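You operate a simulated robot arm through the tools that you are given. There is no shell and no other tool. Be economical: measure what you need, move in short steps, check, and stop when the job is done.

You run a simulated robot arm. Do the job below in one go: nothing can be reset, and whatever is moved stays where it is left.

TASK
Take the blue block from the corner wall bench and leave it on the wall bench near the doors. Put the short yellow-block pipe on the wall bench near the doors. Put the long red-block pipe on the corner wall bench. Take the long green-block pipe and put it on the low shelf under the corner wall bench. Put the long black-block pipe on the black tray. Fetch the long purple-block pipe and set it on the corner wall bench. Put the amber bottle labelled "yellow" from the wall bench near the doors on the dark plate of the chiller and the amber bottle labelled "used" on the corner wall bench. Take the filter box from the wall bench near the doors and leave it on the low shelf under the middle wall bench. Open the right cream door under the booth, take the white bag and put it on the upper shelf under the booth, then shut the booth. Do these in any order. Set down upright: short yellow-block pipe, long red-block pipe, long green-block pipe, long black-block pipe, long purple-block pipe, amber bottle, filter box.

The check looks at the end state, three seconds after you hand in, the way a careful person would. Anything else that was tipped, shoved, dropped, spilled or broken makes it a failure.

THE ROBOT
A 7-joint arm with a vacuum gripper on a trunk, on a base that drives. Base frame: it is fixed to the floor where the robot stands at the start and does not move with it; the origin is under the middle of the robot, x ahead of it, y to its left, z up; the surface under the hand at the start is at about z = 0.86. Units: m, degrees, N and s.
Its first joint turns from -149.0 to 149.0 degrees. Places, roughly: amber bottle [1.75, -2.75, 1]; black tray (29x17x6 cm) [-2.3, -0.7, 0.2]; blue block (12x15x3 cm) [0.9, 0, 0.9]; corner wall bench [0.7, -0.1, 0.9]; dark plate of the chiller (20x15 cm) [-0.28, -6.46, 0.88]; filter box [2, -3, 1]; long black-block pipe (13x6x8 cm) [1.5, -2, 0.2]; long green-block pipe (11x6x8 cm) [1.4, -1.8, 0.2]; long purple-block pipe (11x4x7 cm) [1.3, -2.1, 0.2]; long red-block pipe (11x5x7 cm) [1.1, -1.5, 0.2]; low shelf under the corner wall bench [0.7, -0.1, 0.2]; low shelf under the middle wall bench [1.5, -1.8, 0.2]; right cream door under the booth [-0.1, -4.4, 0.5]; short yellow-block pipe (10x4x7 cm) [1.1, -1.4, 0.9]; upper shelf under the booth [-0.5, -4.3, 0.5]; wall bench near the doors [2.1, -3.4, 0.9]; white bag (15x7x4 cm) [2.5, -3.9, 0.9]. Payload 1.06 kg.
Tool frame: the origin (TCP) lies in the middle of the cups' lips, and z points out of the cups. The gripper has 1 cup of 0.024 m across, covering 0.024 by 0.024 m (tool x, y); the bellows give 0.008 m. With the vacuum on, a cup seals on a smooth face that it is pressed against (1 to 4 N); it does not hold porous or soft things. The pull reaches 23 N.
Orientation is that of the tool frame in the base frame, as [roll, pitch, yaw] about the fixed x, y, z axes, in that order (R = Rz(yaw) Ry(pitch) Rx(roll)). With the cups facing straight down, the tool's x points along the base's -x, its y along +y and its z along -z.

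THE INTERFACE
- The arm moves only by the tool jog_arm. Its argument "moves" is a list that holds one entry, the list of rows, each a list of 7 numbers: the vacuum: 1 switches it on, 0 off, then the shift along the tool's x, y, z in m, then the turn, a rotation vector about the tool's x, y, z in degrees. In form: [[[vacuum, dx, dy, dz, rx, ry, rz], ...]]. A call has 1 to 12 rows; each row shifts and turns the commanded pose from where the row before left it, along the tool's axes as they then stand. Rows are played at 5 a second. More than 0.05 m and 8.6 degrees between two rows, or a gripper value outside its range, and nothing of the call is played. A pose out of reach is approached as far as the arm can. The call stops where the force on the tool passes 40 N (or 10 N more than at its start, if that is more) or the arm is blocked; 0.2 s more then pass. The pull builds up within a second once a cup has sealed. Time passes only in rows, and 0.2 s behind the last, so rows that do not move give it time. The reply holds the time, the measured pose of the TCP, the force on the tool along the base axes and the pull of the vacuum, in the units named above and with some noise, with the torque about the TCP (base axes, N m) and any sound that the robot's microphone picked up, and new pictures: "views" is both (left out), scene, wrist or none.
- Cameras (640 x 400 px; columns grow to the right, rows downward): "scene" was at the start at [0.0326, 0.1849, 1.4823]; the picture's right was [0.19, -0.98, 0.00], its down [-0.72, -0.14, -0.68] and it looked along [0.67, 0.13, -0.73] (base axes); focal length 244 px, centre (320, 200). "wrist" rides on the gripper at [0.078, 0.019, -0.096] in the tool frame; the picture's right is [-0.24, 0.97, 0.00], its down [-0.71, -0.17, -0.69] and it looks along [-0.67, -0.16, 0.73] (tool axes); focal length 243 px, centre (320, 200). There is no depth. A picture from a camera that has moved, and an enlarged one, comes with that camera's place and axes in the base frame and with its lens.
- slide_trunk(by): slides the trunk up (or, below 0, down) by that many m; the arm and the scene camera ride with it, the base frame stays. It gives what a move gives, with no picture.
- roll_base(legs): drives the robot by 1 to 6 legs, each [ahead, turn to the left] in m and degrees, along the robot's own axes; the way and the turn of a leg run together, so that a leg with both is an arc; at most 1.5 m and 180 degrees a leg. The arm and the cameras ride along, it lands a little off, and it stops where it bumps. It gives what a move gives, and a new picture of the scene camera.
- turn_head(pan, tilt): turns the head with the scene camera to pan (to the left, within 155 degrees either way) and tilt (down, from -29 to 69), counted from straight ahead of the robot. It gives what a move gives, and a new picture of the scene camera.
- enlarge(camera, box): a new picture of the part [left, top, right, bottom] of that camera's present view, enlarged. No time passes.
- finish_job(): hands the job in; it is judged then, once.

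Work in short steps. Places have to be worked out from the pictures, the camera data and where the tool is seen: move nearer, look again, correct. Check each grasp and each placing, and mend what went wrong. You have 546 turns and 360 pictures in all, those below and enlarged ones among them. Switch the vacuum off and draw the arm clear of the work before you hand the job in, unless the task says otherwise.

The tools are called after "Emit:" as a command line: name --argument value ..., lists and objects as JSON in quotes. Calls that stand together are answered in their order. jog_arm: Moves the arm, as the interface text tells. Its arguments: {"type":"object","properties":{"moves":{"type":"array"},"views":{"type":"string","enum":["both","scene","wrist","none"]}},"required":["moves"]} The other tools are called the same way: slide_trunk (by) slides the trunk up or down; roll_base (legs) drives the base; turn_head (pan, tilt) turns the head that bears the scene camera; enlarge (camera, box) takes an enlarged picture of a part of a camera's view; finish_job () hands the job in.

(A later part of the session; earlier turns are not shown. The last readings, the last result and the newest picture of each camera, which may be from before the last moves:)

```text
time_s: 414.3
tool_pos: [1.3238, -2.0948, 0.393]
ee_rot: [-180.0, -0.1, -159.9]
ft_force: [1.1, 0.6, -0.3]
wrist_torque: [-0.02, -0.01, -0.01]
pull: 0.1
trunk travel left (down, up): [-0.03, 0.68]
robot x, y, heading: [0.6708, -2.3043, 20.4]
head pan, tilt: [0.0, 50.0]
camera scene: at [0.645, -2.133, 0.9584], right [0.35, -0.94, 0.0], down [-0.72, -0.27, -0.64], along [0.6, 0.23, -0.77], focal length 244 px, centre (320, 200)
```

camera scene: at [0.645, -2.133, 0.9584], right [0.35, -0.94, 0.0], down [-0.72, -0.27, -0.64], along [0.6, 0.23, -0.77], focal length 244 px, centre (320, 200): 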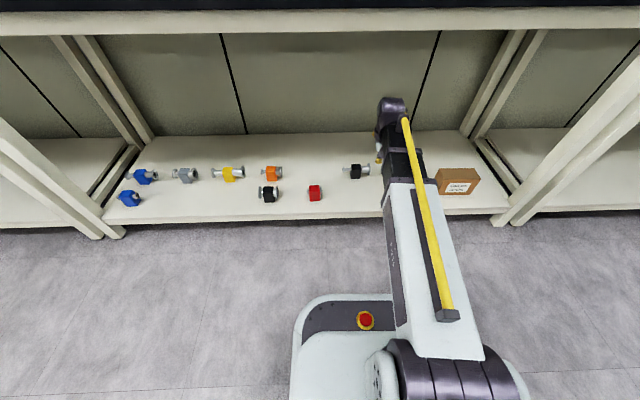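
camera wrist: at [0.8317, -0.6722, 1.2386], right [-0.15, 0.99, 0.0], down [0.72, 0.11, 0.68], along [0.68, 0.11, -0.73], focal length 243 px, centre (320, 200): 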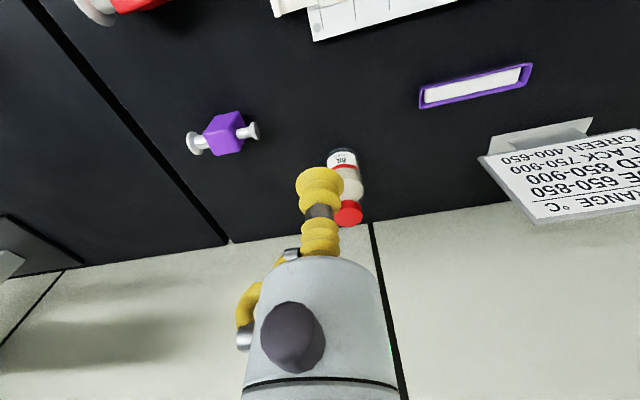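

Emit:
jog_arm --moves '[[[0, -0.037, 0.012, 0, 0, 0, 0], [0, -0.037, 0.012, 0, 0, 0, 0], [0, -0.037, 0.012, 0.02, 0, 0, 0], [0, -0.03, 0.012, 0.03, 0, 0, 0], [0, 0, 0, 0.04, 0, 0, 0]]]' --views "wrist"

```text
time_s: 415.5
tool_pos: [1.4391, -2.0003, 0.3046]
ee_rot: [180.0, -0.1, -159.9]
ft_force: [0.9, -0.2, -0.5]
wrist_torque: [0.05, 0.01, -0.05]
pull: 0.1
trunk travel left (down, up): [-0.03, 0.68]
robot x, y, heading: [0.675, -2.3021, 20.3]
head pan, tilt: [0.0, 50.0]
camera wrist: at [1.3604, -2.0089, 0.3993], right [-0.11, 0.99, 0.0], down [0.72, 0.08, 0.68], along [0.68, 0.08, -0.73], focal length 243 px, centre (320, 200)
```

wrist: 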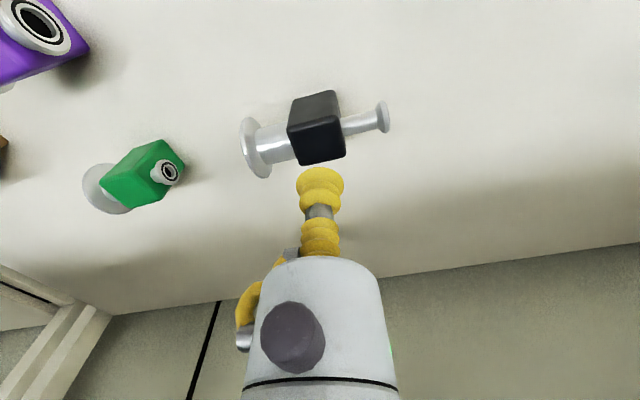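

Emit:
jog_arm --moves '[[[0, -0.023, -0.006, 0.03, 0, 0, 0], [0, 0, 0, 0.034, 0, 0, 0], [0, 0, 0, 0, 0, 0, 0]]]' --views "none"

Emit:
enlarge --camera "wrist" --box '[220, 90, 420, 250]'

```text
time_s: 416.3
tool_pos: [1.4631, -1.9976, 0.2404]
ee_rot: [-179.9, -0.1, -160.0]
ft_force: [-0.7, -0.7, 0.3]
wrist_torque: [0.01, 0.0, 0.01]
pull: 0.1
trunk travel left (down, up): [-0.03, 0.68]
robot x, y, heading: [0.6762, -2.3046, 20.8]
head pan, tilt: [0.0, 50.0]
```

```text
2.50 times, centred on (320, 170) of wrist
camera zoom: at [1.3846, -2.0053, 0.3355], right [-0.11, 0.99, 0.0], down [0.72, 0.08, 0.68], along [0.68, 0.08, -0.73], focal length 606 px, centre (320, 275)
```

zoom: 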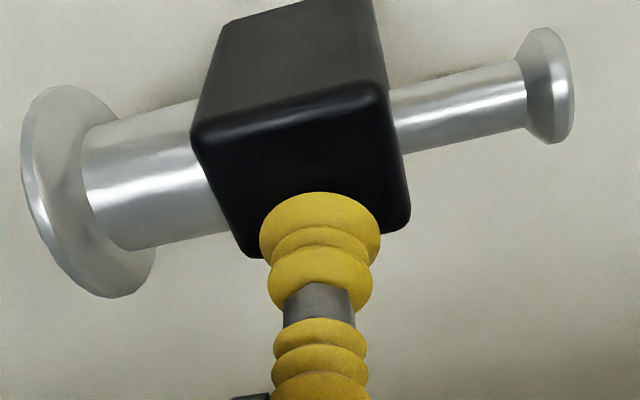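

Emit:
jog_arm --moves '[[[1, -0.004, -0.003, 0.01, 0, 0, 0], [1, 0, 0, 0.005, 0, 0, 0], [1, 0, 0, 0.004, 0, 0, 0], [1, 0, 0, 0.004, 0, 0, 0], [1, 0, 0, 0, 0, 0, 0], [1, 0, 0, 0, 0, 0, 0]]]' --views "none"

```text
time_s: 417.7
tool_pos: [1.4672, -2.0003, 0.2168]
ee_rot: [180.0, 0.0, -159.8]
ft_force: [4.6, 5.0, 17.8]
wrist_torque: [0.01, 0.0, 0.05]
pull: 23.0
trunk travel left (down, up): [-0.03, 0.68]
robot x, y, heading: [0.678, -2.3009, 20.8]
head pan, tilt: [0.0, 50.0]
```

Sealed. I lift, retract and back out, then drive toward the black tray across the room.

Emit:
jog_arm --moves '[[[1, 0, 0, -0.01, 0, 0, 0], [1, 0, 0, -0.03, 0, 0, 0], [1, 0, 0, -0.05, 0, 0, 0], [1, 0, 0, -0.05, 0, 0, 0], [1, 0, 0, -0.04, 0, 0, 0], [1, 0.04, 0, 0, 0, 0, 0], [1, 0.045, 0, 0, 0, 0, 0], [1, 0.045, 0, 0, 0, 0, 0], [1, 0.03, 0, 0, 0, 0, 0]]]' --views "none"

Emit:
roll_base --legs '[[-0.2, 0], [0, 90], [1.2, 0], [0, 90]]'

Emit:
turn_head --pan -40 --tilt 20

```text
time_s: 419.7
tool_pos: [1.3184, -2.058, 0.3955]
ee_rot: [-180.0, -0.1, -159.8]
ft_force: [0.3, 0.8, -3.8]
wrist_torque: [0.04, -0.04, -0.01]
pull: 22.9
trunk travel left (down, up): [-0.03, 0.68]
robot x, y, heading: [0.6733, -2.3047, 20.6]
head pan, tilt: [0.0, 50.0]
```

```text
time_s: 434.6
tool_pos: [-0.5938, -1.4729, 0.3971]
ee_rot: [180.0, -0.1, 18.4]
ft_force: [0.2, 0.7, -2.7]
wrist_torque: [0.03, 0.01, -0.01]
pull: 22.3
trunk travel left (down, up): [-0.03, 0.68]
robot x, y, heading: [0.0545, -1.2444, -161.2]
head pan, tilt: [0.0, 50.0]
camera scene: at [0.0802, -1.4181, 0.9584], right [-0.32, 0.95, 0.0], down [0.73, 0.25, -0.64], along [-0.61, -0.21, -0.77], focal length 244 px, centre (320, 200)
```

scene: 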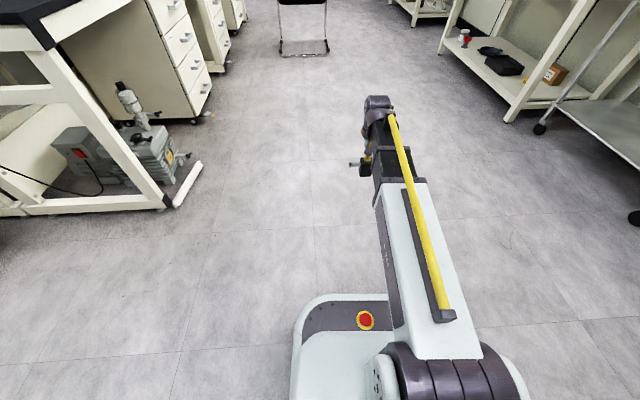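

```text
time_s: 435.7
tool_pos: [-0.5944, -1.4728, 0.3956]
ee_rot: [179.9, 0.0, 18.4]
ft_force: [0.0, 0.8, -3.4]
wrist_torque: [-0.02, 0.02, 0.02]
pull: 22.7
trunk travel left (down, up): [-0.03, 0.68]
robot x, y, heading: [0.0591, -1.2453, -161.2]
head pan, tilt: [-40.0, 20.0]
camera scene: at [0.0663, -1.3597, 1.0039], right [0.36, 0.93, 0.0], down [0.32, -0.12, -0.94], along [-0.88, 0.34, -0.34], focal length 244 px, centre (320, 200)
```

scene: 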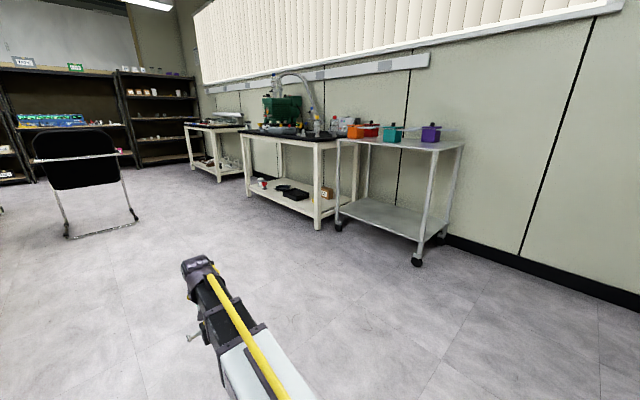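

The tray on the low shelf is at about (-2.22,-0.72). I drive on west and turn to face that bench.

Emit:
roll_base --legs '[[1.0, 0], [0.9, 0], [0, -89]]'

Emit:
turn_head --pan 0 --tilt 40

```text
time_s: 448.8
tool_pos: [-1.9878, -1.1985, 0.3971]
ee_rot: [-180.0, -0.1, -68.8]
ft_force: [0.0, 0.1, -3.2]
wrist_torque: [0.03, 0.04, -0.01]
pull: 22.8
trunk travel left (down, up): [-0.03, 0.68]
robot x, y, heading: [-1.7285, -1.8383, 111.8]
head pan, tilt: [-40.0, 20.0]
camera scene: at [-1.8427, -1.8534, 1.004], right [0.95, -0.32, 0.0], down [-0.11, -0.32, -0.94], along [0.3, 0.89, -0.34], focal length 244 px, centre (320, 200)
```

scene: 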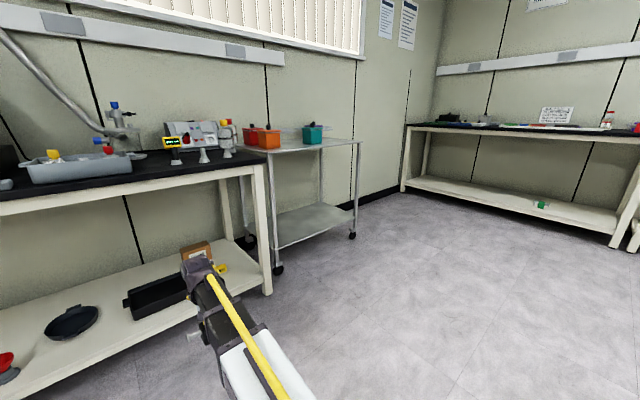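

```text
time_s: 449.9
tool_pos: [-1.9881, -1.1996, 0.3961]
ee_rot: [-179.9, -0.1, -68.9]
ft_force: [0.5, -0.4, -2.9]
wrist_torque: [0.0, 0.0, 0.0]
pull: 22.8
trunk travel left (down, up): [-0.03, 0.68]
robot x, y, heading: [-1.7303, -1.833, 111.6]
head pan, tilt: [0.0, 40.0]
camera scene: at [-1.9034, -1.8627, 0.9726], right [0.93, 0.37, 0.0], down [0.24, -0.6, -0.77], along [-0.28, 0.71, -0.64], focal length 244 px, centre (320, 200)
```

scene: 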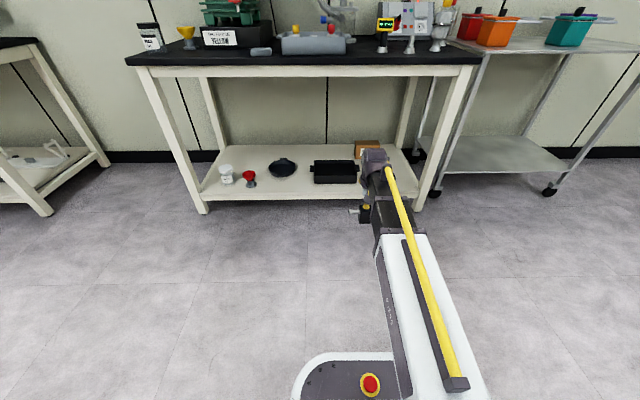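

Emit:
roll_base --legs '[[0.42, 0]]'

Emit:
jog_arm --moves '[[[1, 0, 0.02, 0, 0, 0, 0], [1, 0, 0.03, 0, 0, 0, 0]]]' --views "wrist"

```text
time_s: 452.4
tool_pos: [-2.1378, -0.8102, 0.3964]
ee_rot: [-180.0, -0.1, -69.0]
ft_force: [0.1, -0.1, -2.4]
wrist_torque: [0.01, 0.04, 0.01]
pull: 22.8
trunk travel left (down, up): [-0.03, 0.68]
robot x, y, heading: [-1.8839, -1.4486, 111.3]
head pan, tilt: [0.0, 40.0]
camera scene: at [-2.0557, -1.4756, 0.9726], right [0.93, 0.36, 0.0], down [0.23, -0.6, -0.77], along [-0.28, 0.71, -0.64], focal length 244 px, centre (320, 200)
```

scene: 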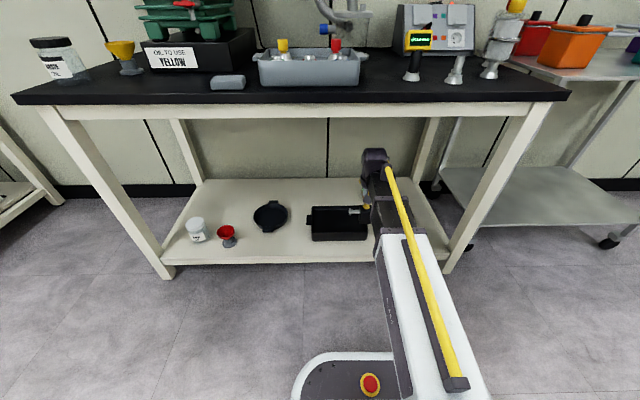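

```text
time_s: 453.1
tool_pos: [-2.1857, -0.8284, 0.3961]
ee_rot: [-179.9, -0.1, -69.0]
ft_force: [0.6, 0.8, -2.8]
wrist_torque: [-0.03, 0.04, -0.01]
pull: 22.9
trunk travel left (down, up): [-0.03, 0.68]
robot x, y, heading: [-1.8827, -1.4501, 111.6]
head pan, tilt: [0.0, 40.0]
camera wrist: at [-2.1749, -0.9077, 0.4913], right [-0.99, -0.13, 0.0], down [-0.09, 0.72, 0.68], along [-0.09, 0.68, -0.73], focal length 243 px, centre (320, 200)
```

wrist: 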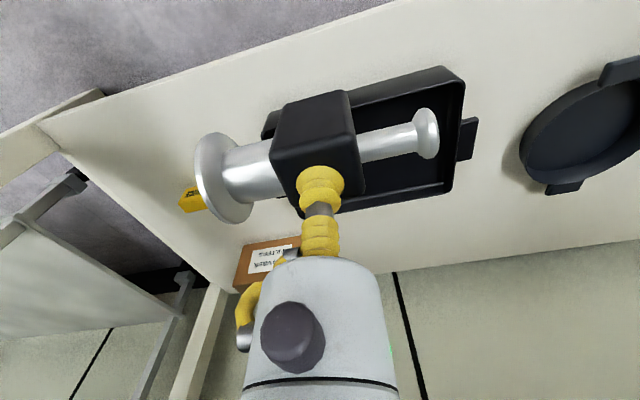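

The tray's centre is about (-2.245,-0.735). I move the pipe over it.

Emit:
jog_arm --moves '[[[1, -0.036, 0.007, 0, 0, 0, 0], [1, -0.036, 0.007, 0, 0, 0, 0], [1, -0.036, 0.008, 0.02, 0, 0, 0], [1, 0, 0, 0.04, 0, 0, 0]]]'

```text
time_s: 454.1
tool_pos: [-2.2436, -0.7357, 0.3354]
ee_rot: [179.9, -0.1, -69.0]
ft_force: [0.3, 0.0, -2.6]
wrist_torque: [0.0, 0.02, 0.06]
pull: 23.0
trunk travel left (down, up): [-0.03, 0.68]
robot x, y, heading: [-1.8823, -1.4528, 111.4]
head pan, tilt: [0.0, 40.0]
camera scene: at [-2.0557, -1.4756, 0.9726], right [0.93, 0.36, 0.0], down [0.23, -0.6, -0.77], along [-0.28, 0.71, -0.64], focal length 244 px, centre (320, 200)
camera wrist: at [-2.2327, -0.8152, 0.4315], right [-0.99, -0.13, 0.0], down [-0.09, 0.72, 0.68], along [-0.09, 0.68, -0.73], focal length 243 px, centre (320, 200)
```

scene: 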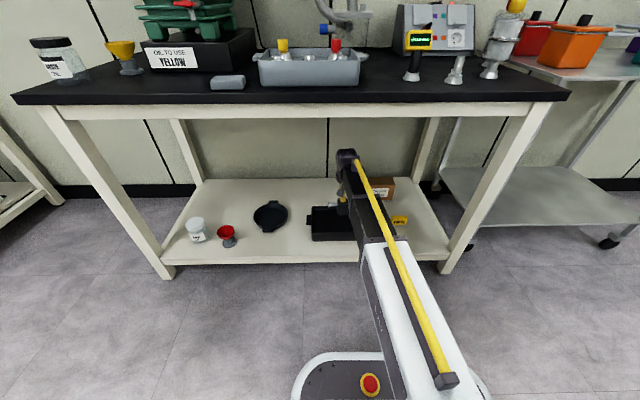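
wrist: 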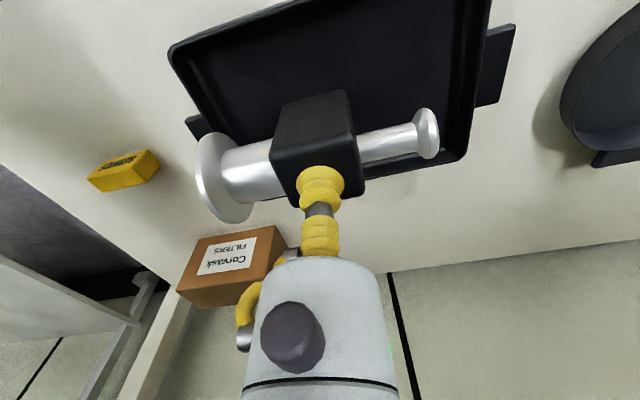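

Centre is 1.2 cm ahead and 1.5 cm left of the cup. I shift and lower in.

Emit:
jog_arm --moves '[[[1, -0.012, 0.017, 0.02, 0, 0, 0], [1, 0, 0, 0.03, 0, 0, 0], [1, 0, 0, 0.02, 0, 0, 0], [1, 0, 0, 0.01, 0, 0, 0], [1, 0, 0, 0, 0, 0, 0]]]' --views "wrist"

```text
time_s: 455.2
tool_pos: [-2.2643, -0.7311, 0.2593]
ee_rot: [-180.0, 0.1, -69.0]
ft_force: [-6.1, 3.7, 17.6]
wrist_torque: [-0.02, -0.05, 0.0]
pull: 22.8
trunk travel left (down, up): [-0.03, 0.68]
robot x, y, heading: [-1.8804, -1.4523, 111.6]
head pan, tilt: [0.0, 40.0]
camera wrist: at [-2.2536, -0.8107, 0.3528], right [-0.99, -0.13, 0.0], down [-0.09, 0.72, 0.69], along [-0.09, 0.68, -0.73], focal length 243 px, centre (320, 200)
```

wrist: 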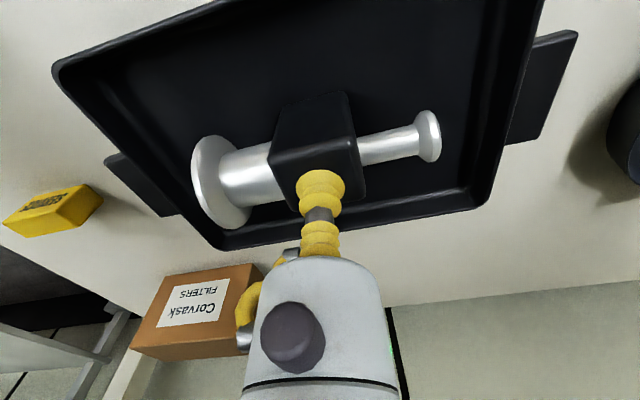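

It has settled on the tray's floor, within the rim. I release and rise.

Emit:
jog_arm --moves '[[[0, 0, 0, -0.004, 0, 0, 0], [0, 0, 0, 0, 0, 0, 0], [0, 0, 0, 0, 0, 0, 0], [0, 0, 0, 0, 0, 0, 0], [0, 0, 0, -0.02, 0, 0, 0], [0, 0, 0, -0.05, 0, 0, 0], [0, 0, 0, -0.05, 0, 0, 0], [0, 0.04, 0, -0.02, 0, 0, 0], [0, 0.045, 0, 0, 0, 0, 0], [0, 0.045, 0, 0, 0, 0, 0]]]'

```text
time_s: 457.4
tool_pos: [-2.2172, -0.8526, 0.4011]
ee_rot: [-180.0, -0.1, -69.0]
ft_force: [-0.1, 0.0, 0.1]
wrist_torque: [-0.05, 0.05, -0.03]
pull: 0.0
trunk travel left (down, up): [-0.03, 0.68]
robot x, y, heading: [-1.8829, -1.4464, 111.4]
head pan, tilt: [0.0, 40.0]
camera scene: at [-2.0557, -1.4756, 0.9726], right [0.93, 0.36, 0.0], down [0.23, -0.6, -0.77], along [-0.28, 0.71, -0.64], focal length 244 px, centre (320, 200)
camera wrist: at [-2.2054, -0.9314, 0.4964], right [-0.99, -0.13, 0.0], down [-0.09, 0.72, 0.68], along [-0.09, 0.68, -0.73], focal length 243 px, centre (320, 200)
```

scene: 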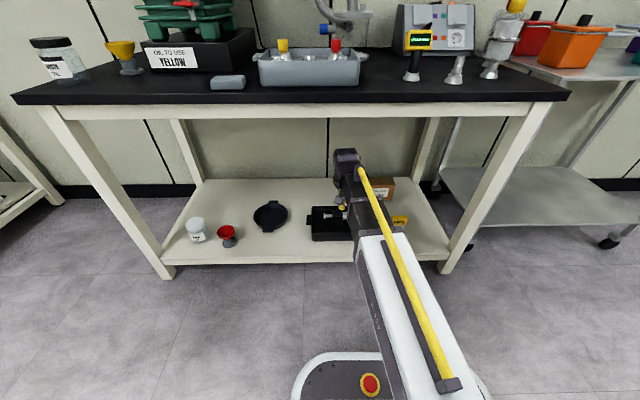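
wrist: 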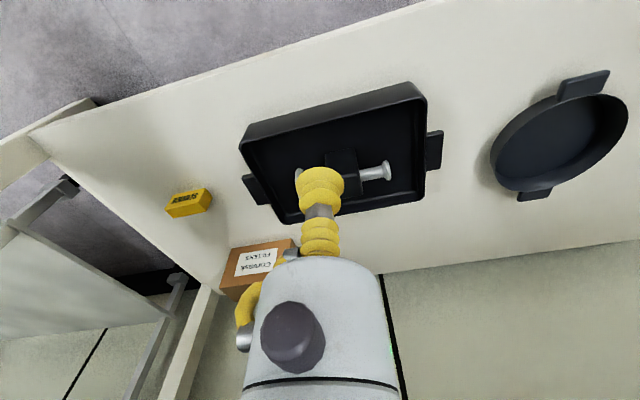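

Black pipe stands in the tray. Now back to the aisle and to the bench near the doors for the "yellow" bottle.

Emit:
roll_base --legs '[[-0.5, 0], [0, -91], [1.0, 0], [1.0, 0], [0, -90]]'

Emit:
slide_trunk --by 0.35

Emit:
slide_trunk --by 0.33

```text
time_s: 475.0
tool_pos: [0.8068, -0.9472, 0.4011]
ee_rot: [179.8, -0.1, -170.7]
ft_force: [0.8, -0.6, 0.0]
wrist_torque: [0.02, -0.02, -0.02]
pull: 0.0
trunk travel left (down, up): [-0.03, 0.68]
robot x, y, heading: [0.1524, -1.1544, 9.1]
head pan, tilt: [0.0, 40.0]
stopped in leg 5: the robot was blocked; the commanded pose is now the measured one
camera scene: at [0.1638, -0.9784, 0.9724], right [0.16, -0.99, 0.0], down [-0.63, -0.1, -0.77], along [0.76, 0.12, -0.64], focal length 244 px, centre (320, 200)
```

scene: 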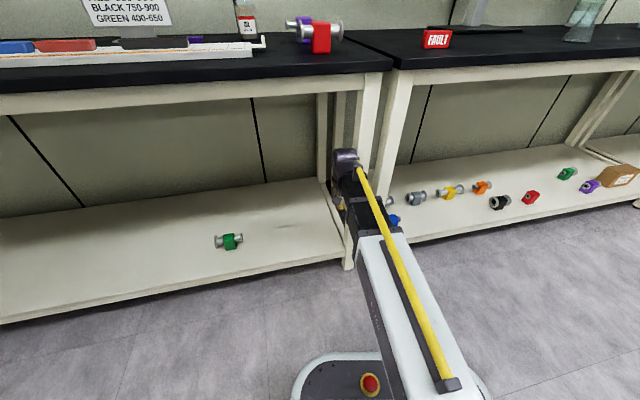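

```text
time_s: 477.4
tool_pos: [0.7696, -0.9598, 0.5638]
ee_rot: [-178.8, -9.8, -170.9]
ft_force: [0.1, -0.2, 0.4]
wrist_torque: [0.03, 0.01, 0.01]
pull: 0.1
trunk travel left (down, up): [-0.3, 0.41]
robot x, y, heading: [0.1479, -1.1549, 9.1]
head pan, tilt: [0.0, 40.0]
stopped: the arm was blocked; the commanded pose is now the measured one
```

```text
time_s: 478.9
tool_pos: [0.7155, -0.9765, 0.5939]
ee_rot: [-177.2, -17.8, -171.3]
ft_force: [2.0, -0.6, 2.1]
wrist_torque: [-0.03, 0.11, 0.01]
pull: 0.1
trunk travel left (down, up): [-0.411, 0.299]
robot x, y, heading: [0.1529, -1.1519, 8.7]
head pan, tilt: [0.0, 40.0]
stopped: the arm was blocked; the commanded pose is now the measured one
```

The arm met the bench leg while turning, then the bench underside — I should have checked before rising. I back straight out and inspect.

Emit:
roll_base --legs '[[-0.3, 0]]'

Emit:
turn_head --pan 10 --tilt 25

```text
time_s: 480.9
tool_pos: [0.42, -1.0258, 0.5942]
ee_rot: [-177.3, -17.8, -171.7]
ft_force: [-0.7, -0.6, 0.5]
wrist_torque: [-0.01, -0.05, -0.01]
pull: 0.1
trunk travel left (down, up): [-0.411, 0.299]
robot x, y, heading: [-0.1473, -1.1999, 8.5]
head pan, tilt: [0.0, 40.0]
camera scene: at [-0.1323, -1.0252, 1.3533], right [0.15, -0.99, 0.0], down [-0.64, -0.1, -0.77], along [0.76, 0.11, -0.64], focal length 244 px, centre (320, 200)
```

scene: 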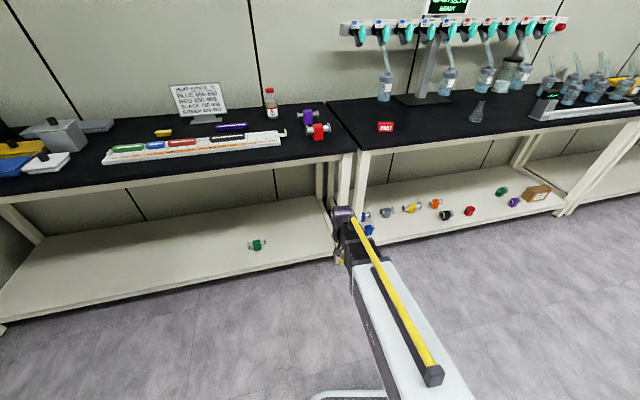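

```text
time_s: 481.7
tool_pos: [0.42, -1.0259, 0.5927]
ee_rot: [-177.4, -17.8, -171.7]
ft_force: [0.1, -0.4, 0.3]
wrist_torque: [0.0, 0.02, -0.01]
pull: 0.1
trunk travel left (down, up): [-0.411, 0.299]
robot x, y, heading: [-0.1475, -1.2021, 8.8]
head pan, tilt: [10.0, 25.0]
camera scene: at [-0.1291, -1.0086, 1.3766], right [0.32, -0.95, 0.0], down [-0.4, -0.13, -0.91], along [0.86, 0.29, -0.42], focal length 244 px, centre (320, 200)
```

scene: 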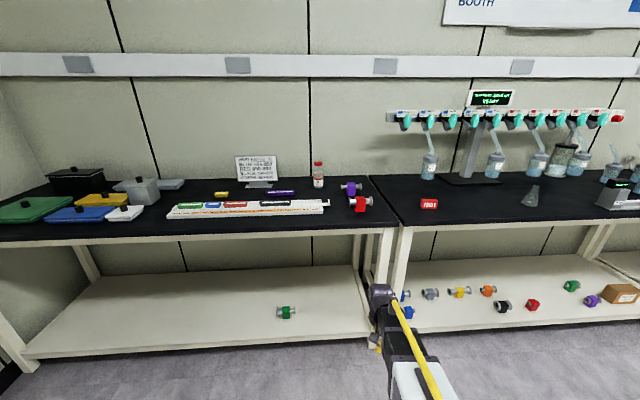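

Nothing on the bench or shelf was disturbed. I straighten the tool and raise the trunk here in the open.

Emit:
jog_arm --moves '[[[0, 0, 0, 0, -0.87, -5.93, 0], [0, 0, 0, 0, -0.87, -5.93, 0], [0, 0, 0, 0, -0.87, -5.93, 0], [0, -0.03, 0, 0, 0, 0, 0]]]' --views "none"

Emit:
slide_trunk --by 0.28

```text
time_s: 482.7
tool_pos: [0.4489, -1.0218, 0.5925]
ee_rot: [-180.0, 0.1, -171.2]
ft_force: [0.7, 1.2, -0.3]
wrist_torque: [0.02, -0.02, 0.01]
pull: 0.0
trunk travel left (down, up): [-0.411, 0.299]
robot x, y, heading: [-0.1442, -1.1997, 8.7]
head pan, tilt: [10.0, 25.0]
```

```text
time_s: 485.5
tool_pos: [0.4485, -1.0206, 0.872]
ee_rot: [180.0, -0.1, -171.2]
ft_force: [-0.2, 0.0, 0.5]
wrist_torque: [0.01, 0.04, -0.03]
pull: 0.0
trunk travel left (down, up): [-0.691, 0.019]
robot x, y, heading: [-0.1452, -1.196, 8.4]
head pan, tilt: [10.0, 25.0]
```

Emit:
jog_arm --moves '[[[0, 0, 0, -0.045, 0, 0, 0], [0, 0, 0, -0.045, 0, 0, 0], [0, 0, 0, -0.045, 0, 0, 0], [0, 0, 0, -0.045, 0, 0, 0], [0, 0, 0, -0.045, 0, 0, 0], [0, 0, 0, -0.045, 0, 0, 0], [0, 0, 0, -0.04, 0, 0, 0]]]' --views "none"

Emit:
roll_base --legs '[[0, -69], [1.08, 0], [1.08, 0], [0, 80]]'

Emit:
turn_head --pan 0 --tilt 50

```text
time_s: 487.1
tool_pos: [0.447, -1.0216, 1.1835]
ee_rot: [179.9, -0.1, -171.2]
ft_force: [0.6, -0.6, 0.2]
wrist_torque: [0.01, 0.0, 0.04]
pull: 0.1
trunk travel left (down, up): [-0.691, 0.019]
robot x, y, heading: [-0.1423, -1.2009, 8.3]
head pan, tilt: [10.0, 25.0]
```

```text
time_s: 504.2
tool_pos: [1.45, -2.7699, 1.182]
ee_rot: [180.0, -0.1, -160.0]
ft_force: [-1.2, 0.1, -1.0]
wrist_torque: [-0.02, 0.02, -0.01]
pull: 0.0
trunk travel left (down, up): [-0.691, 0.019]
robot x, y, heading: [0.9027, -3.0639, 19.7]
head pan, tilt: [10.0, 25.0]
camera scene: at [0.8818, -2.8706, 1.6566], right [0.5, -0.87, 0.0], down [-0.37, -0.21, -0.91], along [0.79, 0.45, -0.42], focal length 244 px, centre (320, 200)
```

scene: 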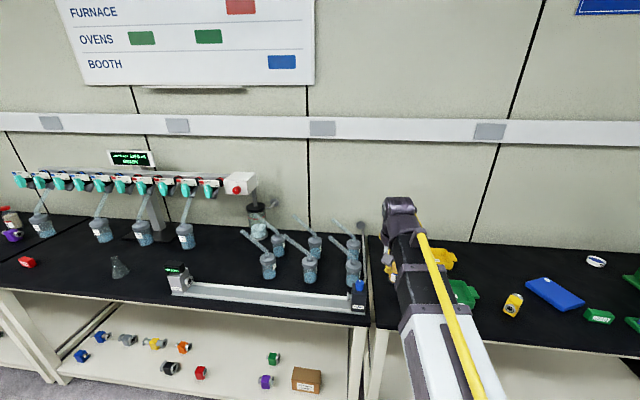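

```text
time_s: 505.1
tool_pos: [1.4506, -2.7708, 1.1825]
ee_rot: [-180.0, 0.0, -160.0]
ft_force: [0.6, 0.2, 0.4]
wrist_torque: [0.01, 0.04, -0.02]
pull: 0.1
trunk travel left (down, up): [-0.691, 0.019]
robot x, y, heading: [0.9014, -3.0636, 19.7]
head pan, tilt: [0.0, 50.0]
camera scene: at [0.8744, -2.8903, 1.6192], right [0.34, -0.94, 0.0], down [-0.72, -0.26, -0.64], along [0.61, 0.22, -0.77], focal length 244 px, centre (320, 200)
```

scene: 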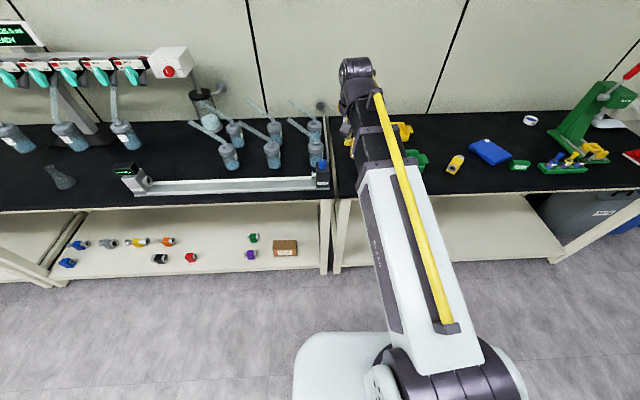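

Emit:
jog_arm --moves '[[[0, -0.02, -0.04, 0, 0, 0, 0], [0, -0.02, -0.045, 0, 0, 0, 0], [0, -0.025, -0.04, 0, 0, 0, 0], [0, -0.04, 0, 0, 0, 0, 0]]]' --views "wrist"

```text
time_s: 506.1
tool_pos: [1.5933, -2.8519, 1.1817]
ee_rot: [-180.0, 0.0, -160.1]
ft_force: [0.4, 0.6, 0.3]
wrist_torque: [0.0, 0.0, 0.0]
pull: 0.0
trunk travel left (down, up): [-0.691, 0.019]
robot x, y, heading: [0.9011, -3.0638, 19.9]
head pan, tilt: [0.0, 50.0]
camera wrist: at [1.5141, -2.8602, 1.2766], right [-0.11, 0.99, 0.0], down [0.72, 0.08, 0.68], along [0.68, 0.08, -0.73], focal length 243 px, centre (320, 200)
```

wrist: 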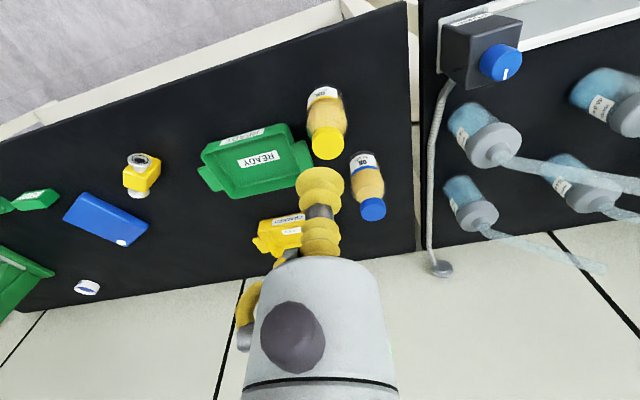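

Emit:
jog_arm --moves '[[[0, -0.038, -0.003, 0, 0, 0, 0], [0, -0.038, -0.004, 0.02, 0, 0, 0], [0, 0, 0, 0.05, 0, 0, 0], [0, 0, 0, 0.05, 0, 0, 0], [0, 0, 0, 0, 0, 0, 0]]]' --views "none"

Emit:
enlarge --camera "wrist" --box '[220, 50, 420, 230]'

```text
time_s: 507.3
tool_pos: [1.6628, -2.8317, 1.0619]
ee_rot: [180.0, 0.0, -160.0]
ft_force: [-0.5, 0.7, -1.0]
wrist_torque: [0.0, 0.0, 0.02]
pull: 0.1
trunk travel left (down, up): [-0.691, 0.019]
robot x, y, heading: [0.9055, -3.0632, 19.8]
head pan, tilt: [0.0, 50.0]
```

```text
2.22 times, centred on (320, 140) of wrist
camera zoom: at [1.5845, -2.8392, 1.1583], right [-0.11, 0.99, 0.0], down [0.72, 0.08, 0.69], along [0.68, 0.08, -0.73], focal length 539 px, centre (320, 333)
```

zoom: 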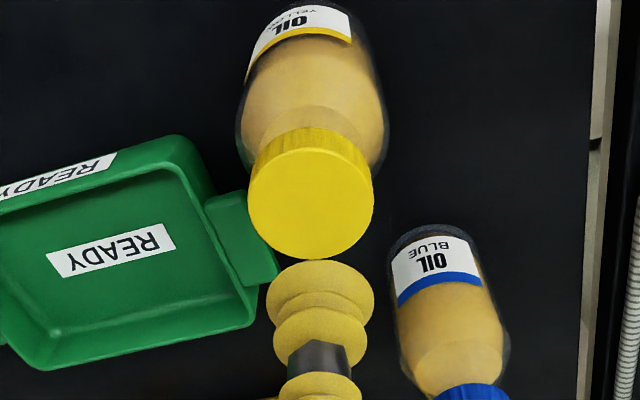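

Label reads OIL YELLOW. Centre is 7 mm ahead; I press on the cap.

Emit:
jog_arm --moves '[[[1, -0.007, -0.003, 0.035, 0, 0, 0], [1, 0, 0, 0.01, 0, 0, 0], [1, 0, 0, 0.005, 0, 0, 0], [1, 0, 0, 0.004, 0, 0, 0], [1, 0, 0, 0, 0, 0, 0], [1, 0, 0, 0, 0, 0, 0]]]' --views "wrist"

```text
time_s: 508.7
tool_pos: [1.6712, -2.8332, 1.0101]
ee_rot: [-179.9, 0.0, -160.0]
ft_force: [-0.8, -0.3, 0.2]
wrist_torque: [0.0, -0.01, 0.01]
pull: 0.1
trunk travel left (down, up): [-0.691, 0.019]
robot x, y, heading: [0.9016, -3.0603, 19.8]
head pan, tilt: [0.0, 50.0]
camera wrist: at [1.5929, -2.8408, 1.1042], right [-0.11, 0.99, 0.0], down [0.72, 0.08, 0.69], along [0.68, 0.08, -0.73], focal length 243 px, centre (320, 200)
```

wrist: 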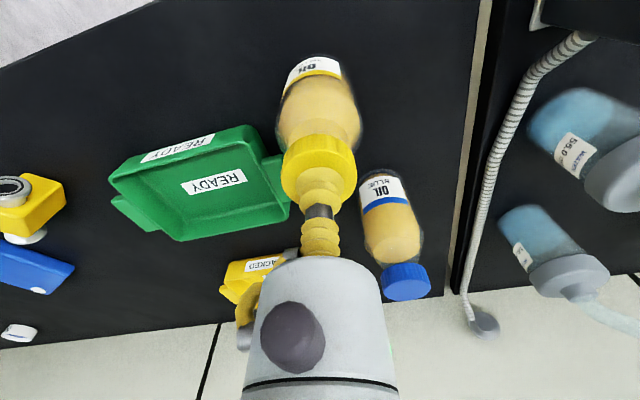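

Emit:
jog_arm --moves '[[[1, 0, 0, 0.003, 0, 0, 0], [1, 0, 0, 0.003, 0, 0, 0], [1, 0, 0, 0.002, 0, 0, 0], [1, 0, 0, 0, 0, 0, 0], [1, 0, 0, 0, 0, 0, 0]]]' --views "none"

```text
time_s: 509.9
tool_pos: [1.672, -2.8321, 1.0034]
ee_rot: [180.0, 0.1, -160.0]
ft_force: [0.9, 2.9, 10.7]
wrist_torque: [0.03, 0.0, -0.01]
pull: 22.2
trunk travel left (down, up): [-0.691, 0.019]
robot x, y, heading: [0.9013, -3.0592, 19.9]
head pan, tilt: [0.0, 50.0]
```

Sealed. I lift, retract and drive toward the far end to find the chiller.

Emit:
jog_arm --moves '[[[1, 0, 0, -0.005, 0, 0, 0], [1, 0, 0, -0.02, 0, 0, 0], [1, 0, 0, -0.04, 0, 0, 0], [1, 0, 0, -0.05, 0, 0, 0], [1, 0, 0, -0.05, 0, 0, 0], [1, 0, 0, -0.05, 0, 0, 0], [1, 0.04, 0.02, 0, 0, 0, 0], [1, 0.04, 0.02, 0, 0, 0, 0], [1, 0.03, 0.02, 0, 0, 0, 0]]]' --views "wrist"

Emit:
roll_base --legs '[[0, -90], [0.8, 0]]'

Emit:
turn_head --pan -30 --tilt 20

```text
time_s: 511.9
tool_pos: [1.5492, -2.8131, 1.2148]
ee_rot: [-180.0, 0.1, -160.0]
ft_force: [0.4, 0.0, -3.3]
wrist_torque: [0.01, 0.03, 0.04]
pull: 23.3
trunk travel left (down, up): [-0.691, 0.019]
robot x, y, heading: [0.9014, -3.0611, 20.0]
head pan, tilt: [0.0, 50.0]
camera wrist: at [1.4703, -2.8212, 1.3103], right [-0.11, 0.99, 0.0], down [0.72, 0.08, 0.68], along [0.68, 0.08, -0.73], focal length 243 px, centre (320, 200)
```

wrist: 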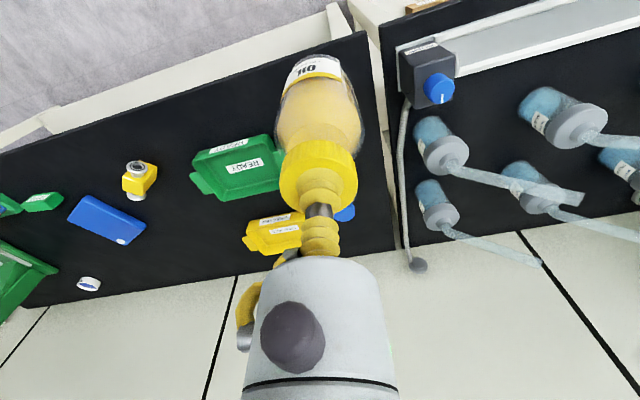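

```text
time_s: 519.9
tool_pos: [1.4325, -4.4491, 1.2143]
ee_rot: [180.0, 0.0, 110.3]
ft_force: [1.4, -0.8, -2.3]
wrist_torque: [0.05, -0.01, -0.01]
pull: 23.0
trunk travel left (down, up): [-0.691, 0.019]
robot x, y, heading: [1.1768, -3.8023, -69.6]
head pan, tilt: [0.0, 50.0]
camera scene: at [1.3504, -3.7754, 1.6191], right [-0.94, -0.34, 0.0], down [-0.26, 0.72, -0.64], along [0.22, -0.6, -0.77], focal length 244 px, centre (320, 200)
```

scene: 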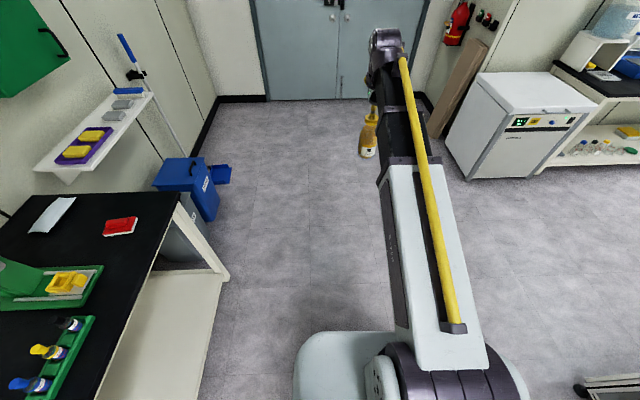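

```text
time_s: 520.8
tool_pos: [1.4335, -4.4494, 1.2157]
ee_rot: [-179.9, -0.1, 110.3]
ft_force: [0.5, -0.5, -3.5]
wrist_torque: [0.02, 0.0, -0.02]
pull: 22.3
trunk travel left (down, up): [-0.691, 0.019]
robot x, y, heading: [1.1819, -3.8033, -69.5]
head pan, tilt: [-30.0, 20.0]
camera scene: at [1.308, -3.7947, 1.6646], right [-0.99, 0.17, 0.0], down [0.06, 0.34, -0.94], along [-0.16, -0.93, -0.34], focal length 244 px, centre (320, 200)
```

scene: 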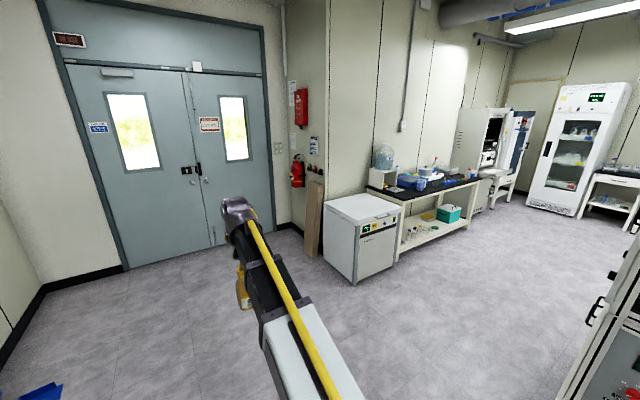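

Emit:
enlarge --camera "scene" --box '[310, 130, 510, 260]'

```text
3.08 times, centred on (410, 195) of scene
camera zoom: at [1.308, -3.7947, 1.6646], right [-0.99, 0.17, 0.0], down [0.06, 0.34, -0.94], along [-0.16, -0.93, -0.34], focal length 751 px, centre (43, 215)
```

zoom: 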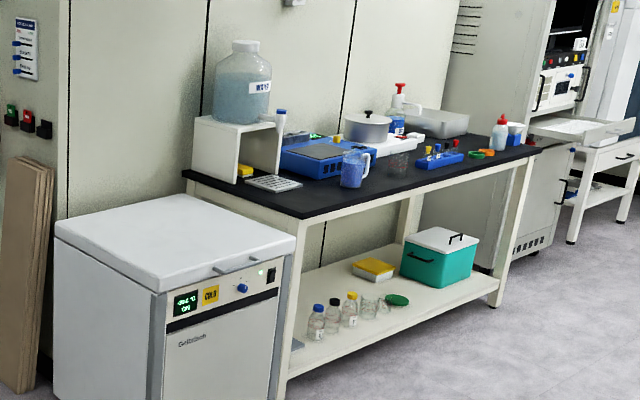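

The chiller is the blue unit with the dark plate on the table along the far wall. I drive on and turn into that corridor.

Emit:
roll_base --legs '[[0.95, 0], [0, -90], [1.1, 0]]'

Emit:
turn_head --pan 45 --tilt 30

```text
time_s: 534.8
tool_pos: [-0.1698, -5.3223, 1.2149]
ee_rot: [180.0, 0.0, 19.8]
ft_force: [0.4, 0.1, -2.8]
wrist_torque: [0.02, -0.03, 0.02]
pull: 22.7
trunk travel left (down, up): [-0.691, 0.019]
robot x, y, heading: [0.4798, -5.0769, -160.2]
head pan, tilt: [-30.0, 20.0]
camera scene: at [0.4867, -5.2058, 1.6647], right [0.18, 0.98, 0.0], down [0.34, -0.06, -0.94], along [-0.92, 0.17, -0.34], focal length 244 px, centre (320, 200)
```

scene: 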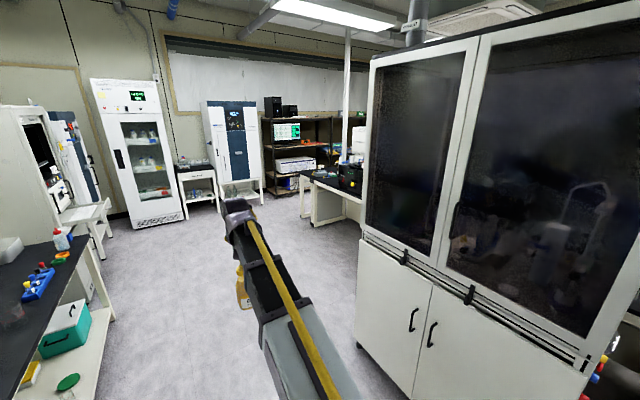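

```text
time_s: 536.3
tool_pos: [-0.1699, -5.3234, 1.2155]
ee_rot: [-180.0, 0.1, 19.8]
ft_force: [0.6, -0.2, -4.2]
wrist_torque: [-0.03, -0.06, 0.02]
pull: 23.3
trunk travel left (down, up): [-0.691, 0.019]
robot x, y, heading: [0.4789, -5.0761, -160.6]
head pan, tilt: [45.0, 30.0]
camera scene: at [0.5395, -5.3042, 1.6487], right [-0.9, 0.43, 0.0], down [0.22, 0.45, -0.87], along [-0.37, -0.78, -0.5], focal length 244 px, centre (320, 200)
```

scene: 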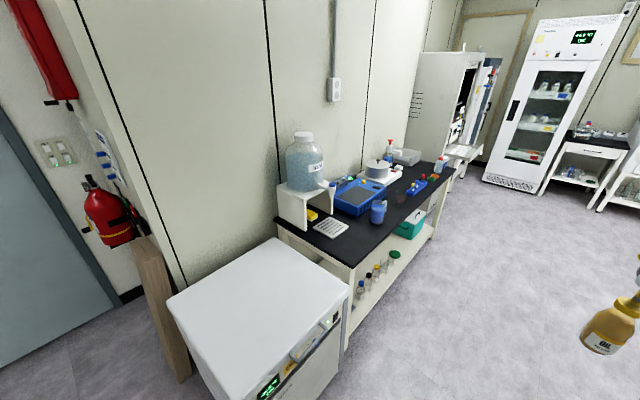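

I see the plate at (-0.28,-6.47), and the booth's cream doors on the other side. I drive on 1.2 m and turn to face the chiller.

Emit:
roll_base --legs '[[1.22, 0], [0, 90]]'

Emit:
turn_head --pan 0 --tilt 45

```text
time_s: 546.3
tool_pos: [-0.4054, -6.1382, 1.2151]
ee_rot: [179.9, 0.0, 111.4]
ft_force: [-0.9, 0.2, -2.9]
wrist_torque: [0.04, 0.02, -0.03]
pull: 22.8
trunk travel left (down, up): [-0.691, 0.019]
robot x, y, heading: [-0.6673, -5.493, -68.8]
head pan, tilt: [45.0, 30.0]
camera scene: at [-0.4445, -5.43, 1.6486], right [-0.4, -0.91, 0.0], down [-0.46, 0.2, -0.87], along [0.79, -0.35, -0.5], focal length 244 px, centre (320, 200)
```

scene: 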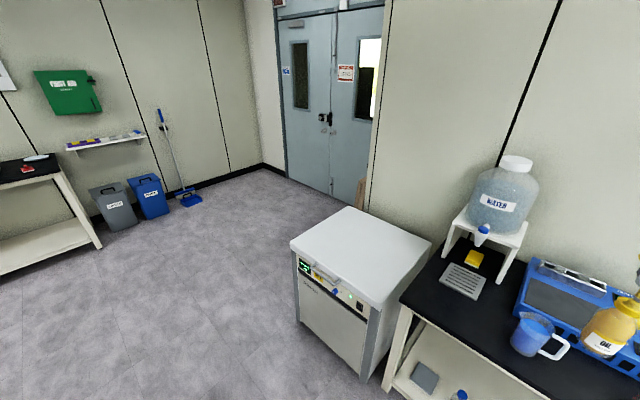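

```text
time_s: 547.5
tool_pos: [-0.4046, -6.138, 1.2156]
ee_rot: [-180.0, 0.0, 111.4]
ft_force: [0.5, -0.2, -3.0]
wrist_torque: [0.07, -0.01, 0.0]
pull: 22.8
trunk travel left (down, up): [-0.691, 0.019]
robot x, y, heading: [-0.6661, -5.492, -69.0]
head pan, tilt: [0.0, 45.0]
camera scene: at [-0.4979, -5.4693, 1.6261], right [-0.93, -0.36, 0.0], down [-0.26, 0.66, -0.71], along [0.26, -0.66, -0.71], focal length 244 px, centre (320, 200)
```

scene: 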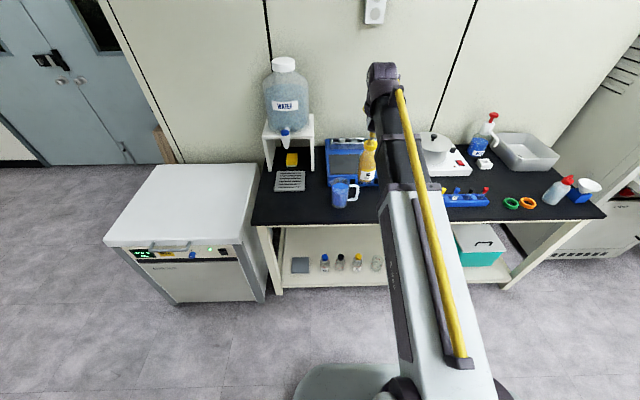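

Plate centre about (-0.26,-6.46). I drive 0.15 m ahead, then extend over it.

Emit:
roll_base --legs '[[0.15, 0]]'

Emit:
jog_arm --moves '[[[1, -0.04, 0.003, 0, 0, 0, 0], [1, -0.04, 0.003, 0, 0, 0, 0], [1, -0.04, 0.003, 0, 0, 0, 0], [1, -0.04, 0.003, 0, 0, 0, 0], [1, -0.03, 0.003, 0, 0, 0, 0]]]'

```text
time_s: 548.8
tool_pos: [-0.3493, -6.276, 1.2153]
ee_rot: [180.0, 0.0, 111.6]
ft_force: [0.3, -0.3, -3.0]
wrist_torque: [0.07, 0.0, -0.01]
pull: 23.3
trunk travel left (down, up): [-0.691, 0.019]
robot x, y, heading: [-0.6148, -5.6351, -68.9]
head pan, tilt: [0.0, 45.0]
camera scene: at [-0.444, -5.6078, 1.626], right [-0.93, -0.36, 0.0], down [-0.26, 0.66, -0.71], along [0.26, -0.66, -0.71], focal length 244 px, centre (320, 200)
```

scene: 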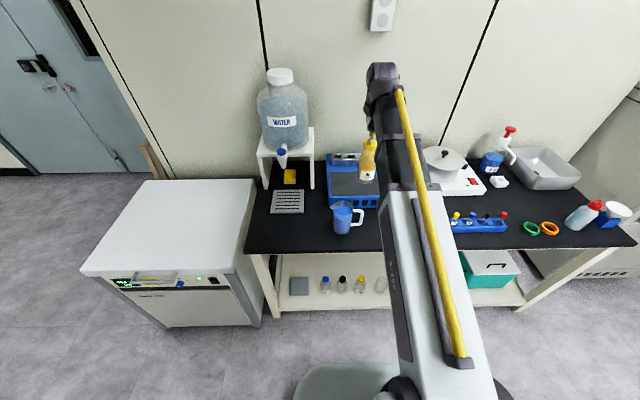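

```text
time_s: 550.0
tool_pos: [-0.265, -6.4479, 1.2143]
ee_rot: [-180.0, 0.0, 111.5]
ft_force: [-0.2, -0.3, -2.8]
wrist_torque: [0.03, -0.01, 0.01]
pull: 23.1
trunk travel left (down, up): [-0.691, 0.019]
robot x, y, heading: [-0.6144, -5.6353, -68.4]
head pan, tilt: [0.0, 45.0]
camera scene: at [-0.4441, -5.6076, 1.626], right [-0.93, -0.36, 0.0], down [-0.26, 0.66, -0.71], along [0.26, -0.66, -0.71], focal length 244 px, centre (320, 200)
camera wrist: at [-0.2748, -6.3675, 1.3092], right [0.99, 0.14, 0.0], down [0.1, -0.72, 0.68], along [0.09, -0.68, -0.73], focal length 243 px, centre (320, 200)
```

scene: 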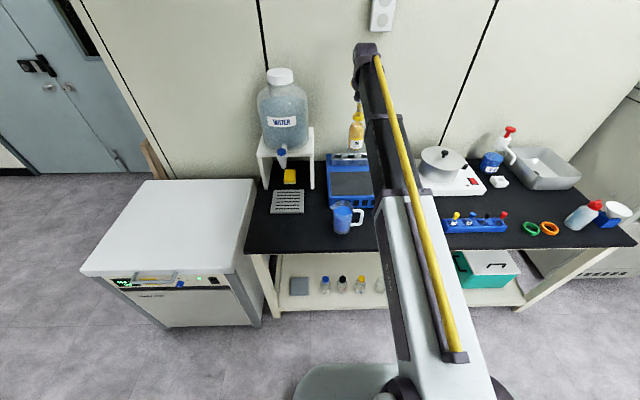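
wrist: 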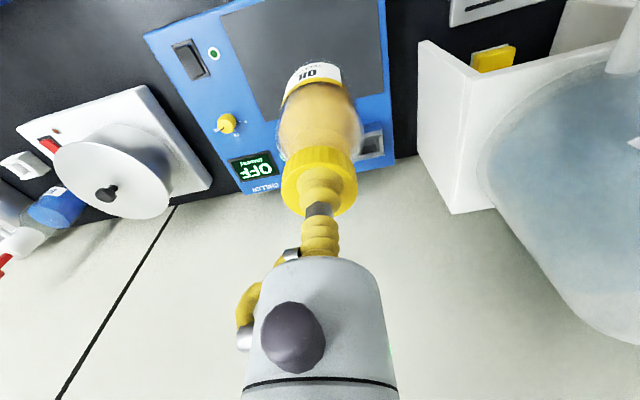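

Plate centre from the wrist view: (-0.278,-6.466). I adjust and lower.

Emit:
jog_arm --moves '[[[1, -0.012, -0.018, 0.03, 0, 0, 0], [1, 0, 0, 0.04, 0, 0, 0], [1, 0, 0, 0.04, 0, 0, 0], [1, 0, 0, 0.03, 0, 0, 0], [1, 0, 0, 0, 0, 0, 0]]]' --views "wrist"

```text
time_s: 551.2
tool_pos: [-0.2774, -6.4653, 1.0739]
ee_rot: [180.0, 0.0, 111.5]
ft_force: [-0.4, 0.9, -3.6]
wrist_torque: [0.05, -0.01, -0.01]
pull: 22.5
trunk travel left (down, up): [-0.691, 0.019]
robot x, y, heading: [-0.6171, -5.631, -68.7]
head pan, tilt: [0.0, 45.0]
camera wrist: at [-0.2878, -6.3843, 1.1687], right [0.99, 0.14, 0.0], down [0.1, -0.72, 0.69], along [0.09, -0.68, -0.73], focal length 243 px, centre (320, 200)
```

wrist: 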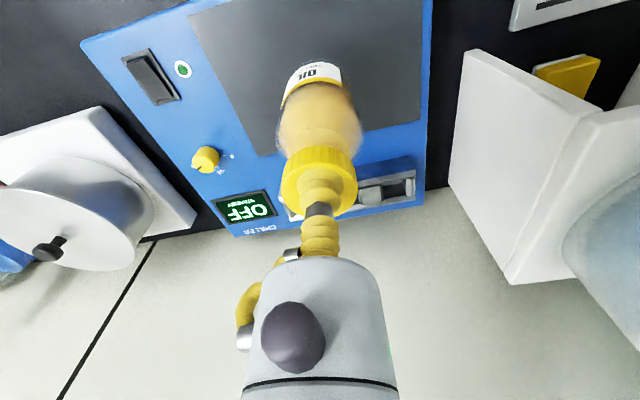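

Emit:
jog_arm --moves '[[[1, 0, 0, 0.02, 0, 0, 0], [1, 0, 0, 0.01, 0, 0, 0], [1, 0, 0, 0.005, 0, 0, 0], [1, 0, 0, 0.004, 0, 0, 0], [1, 0, 0, 0, 0, 0, 0]]]' --views "none"

```text
time_s: 552.4
tool_pos: [-0.2784, -6.4641, 1.0352]
ee_rot: [-180.0, 0.0, 111.5]
ft_force: [-0.1, -0.3, -2.9]
wrist_torque: [0.05, -0.02, 0.0]
pull: 22.8
trunk travel left (down, up): [-0.691, 0.019]
robot x, y, heading: [-0.6161, -5.6338, -68.7]
head pan, tilt: [0.0, 45.0]
```

Emit:
jog_arm --moves '[[[1, 0, 0, 0.004, 0, 0, 0], [1, 0, 0, 0.003, 0, 0, 0], [1, 0, 0, 0.003, 0, 0, 0], [1, 0, 0, 0, 0, 0, 0]]]' --views "none"

```text
time_s: 553.4
tool_pos: [-0.2779, -6.4645, 1.0256]
ee_rot: [180.0, 0.0, 111.5]
ft_force: [-0.1, 0.1, -2.4]
wrist_torque: [0.09, -0.02, -0.01]
pull: 23.1
trunk travel left (down, up): [-0.691, 0.019]
robot x, y, heading: [-0.62, -5.6341, -68.9]
head pan, tilt: [0.0, 45.0]
```

Emit:
jog_arm --moves '[[[1, 0, 0, 0.003, 0, 0, 0], [1, 0, 0, 0.003, 0, 0, 0], [1, 0, 0, 0.002, 0, 0, 0], [1, 0, 0, 0, 0, 0, 0]]]' --views "wrist"

```text
time_s: 554.4
tool_pos: [-0.2795, -6.4624, 1.0202]
ee_rot: [180.0, 0.2, 111.6]
ft_force: [1.1, 1.3, 16.8]
wrist_torque: [-0.03, -0.03, 0.03]
pull: 22.4
trunk travel left (down, up): [-0.691, 0.019]
robot x, y, heading: [-0.6186, -5.6353, -68.9]
head pan, tilt: [0.0, 45.0]
camera wrist: at [-0.2888, -6.3825, 1.1147], right [0.99, 0.14, 0.0], down [0.1, -0.72, 0.69], along [0.09, -0.68, -0.73], focal length 243 px, centre (320, 200)
```

wrist: 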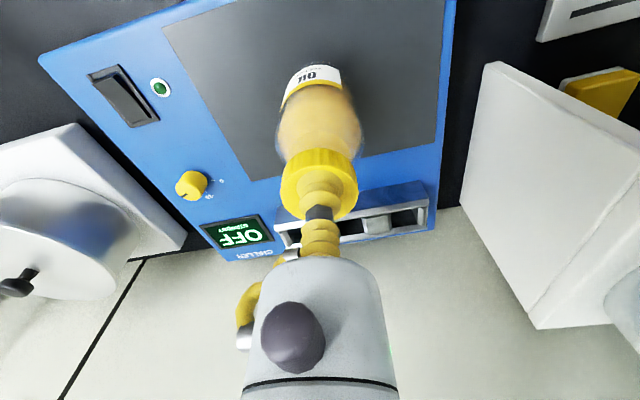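

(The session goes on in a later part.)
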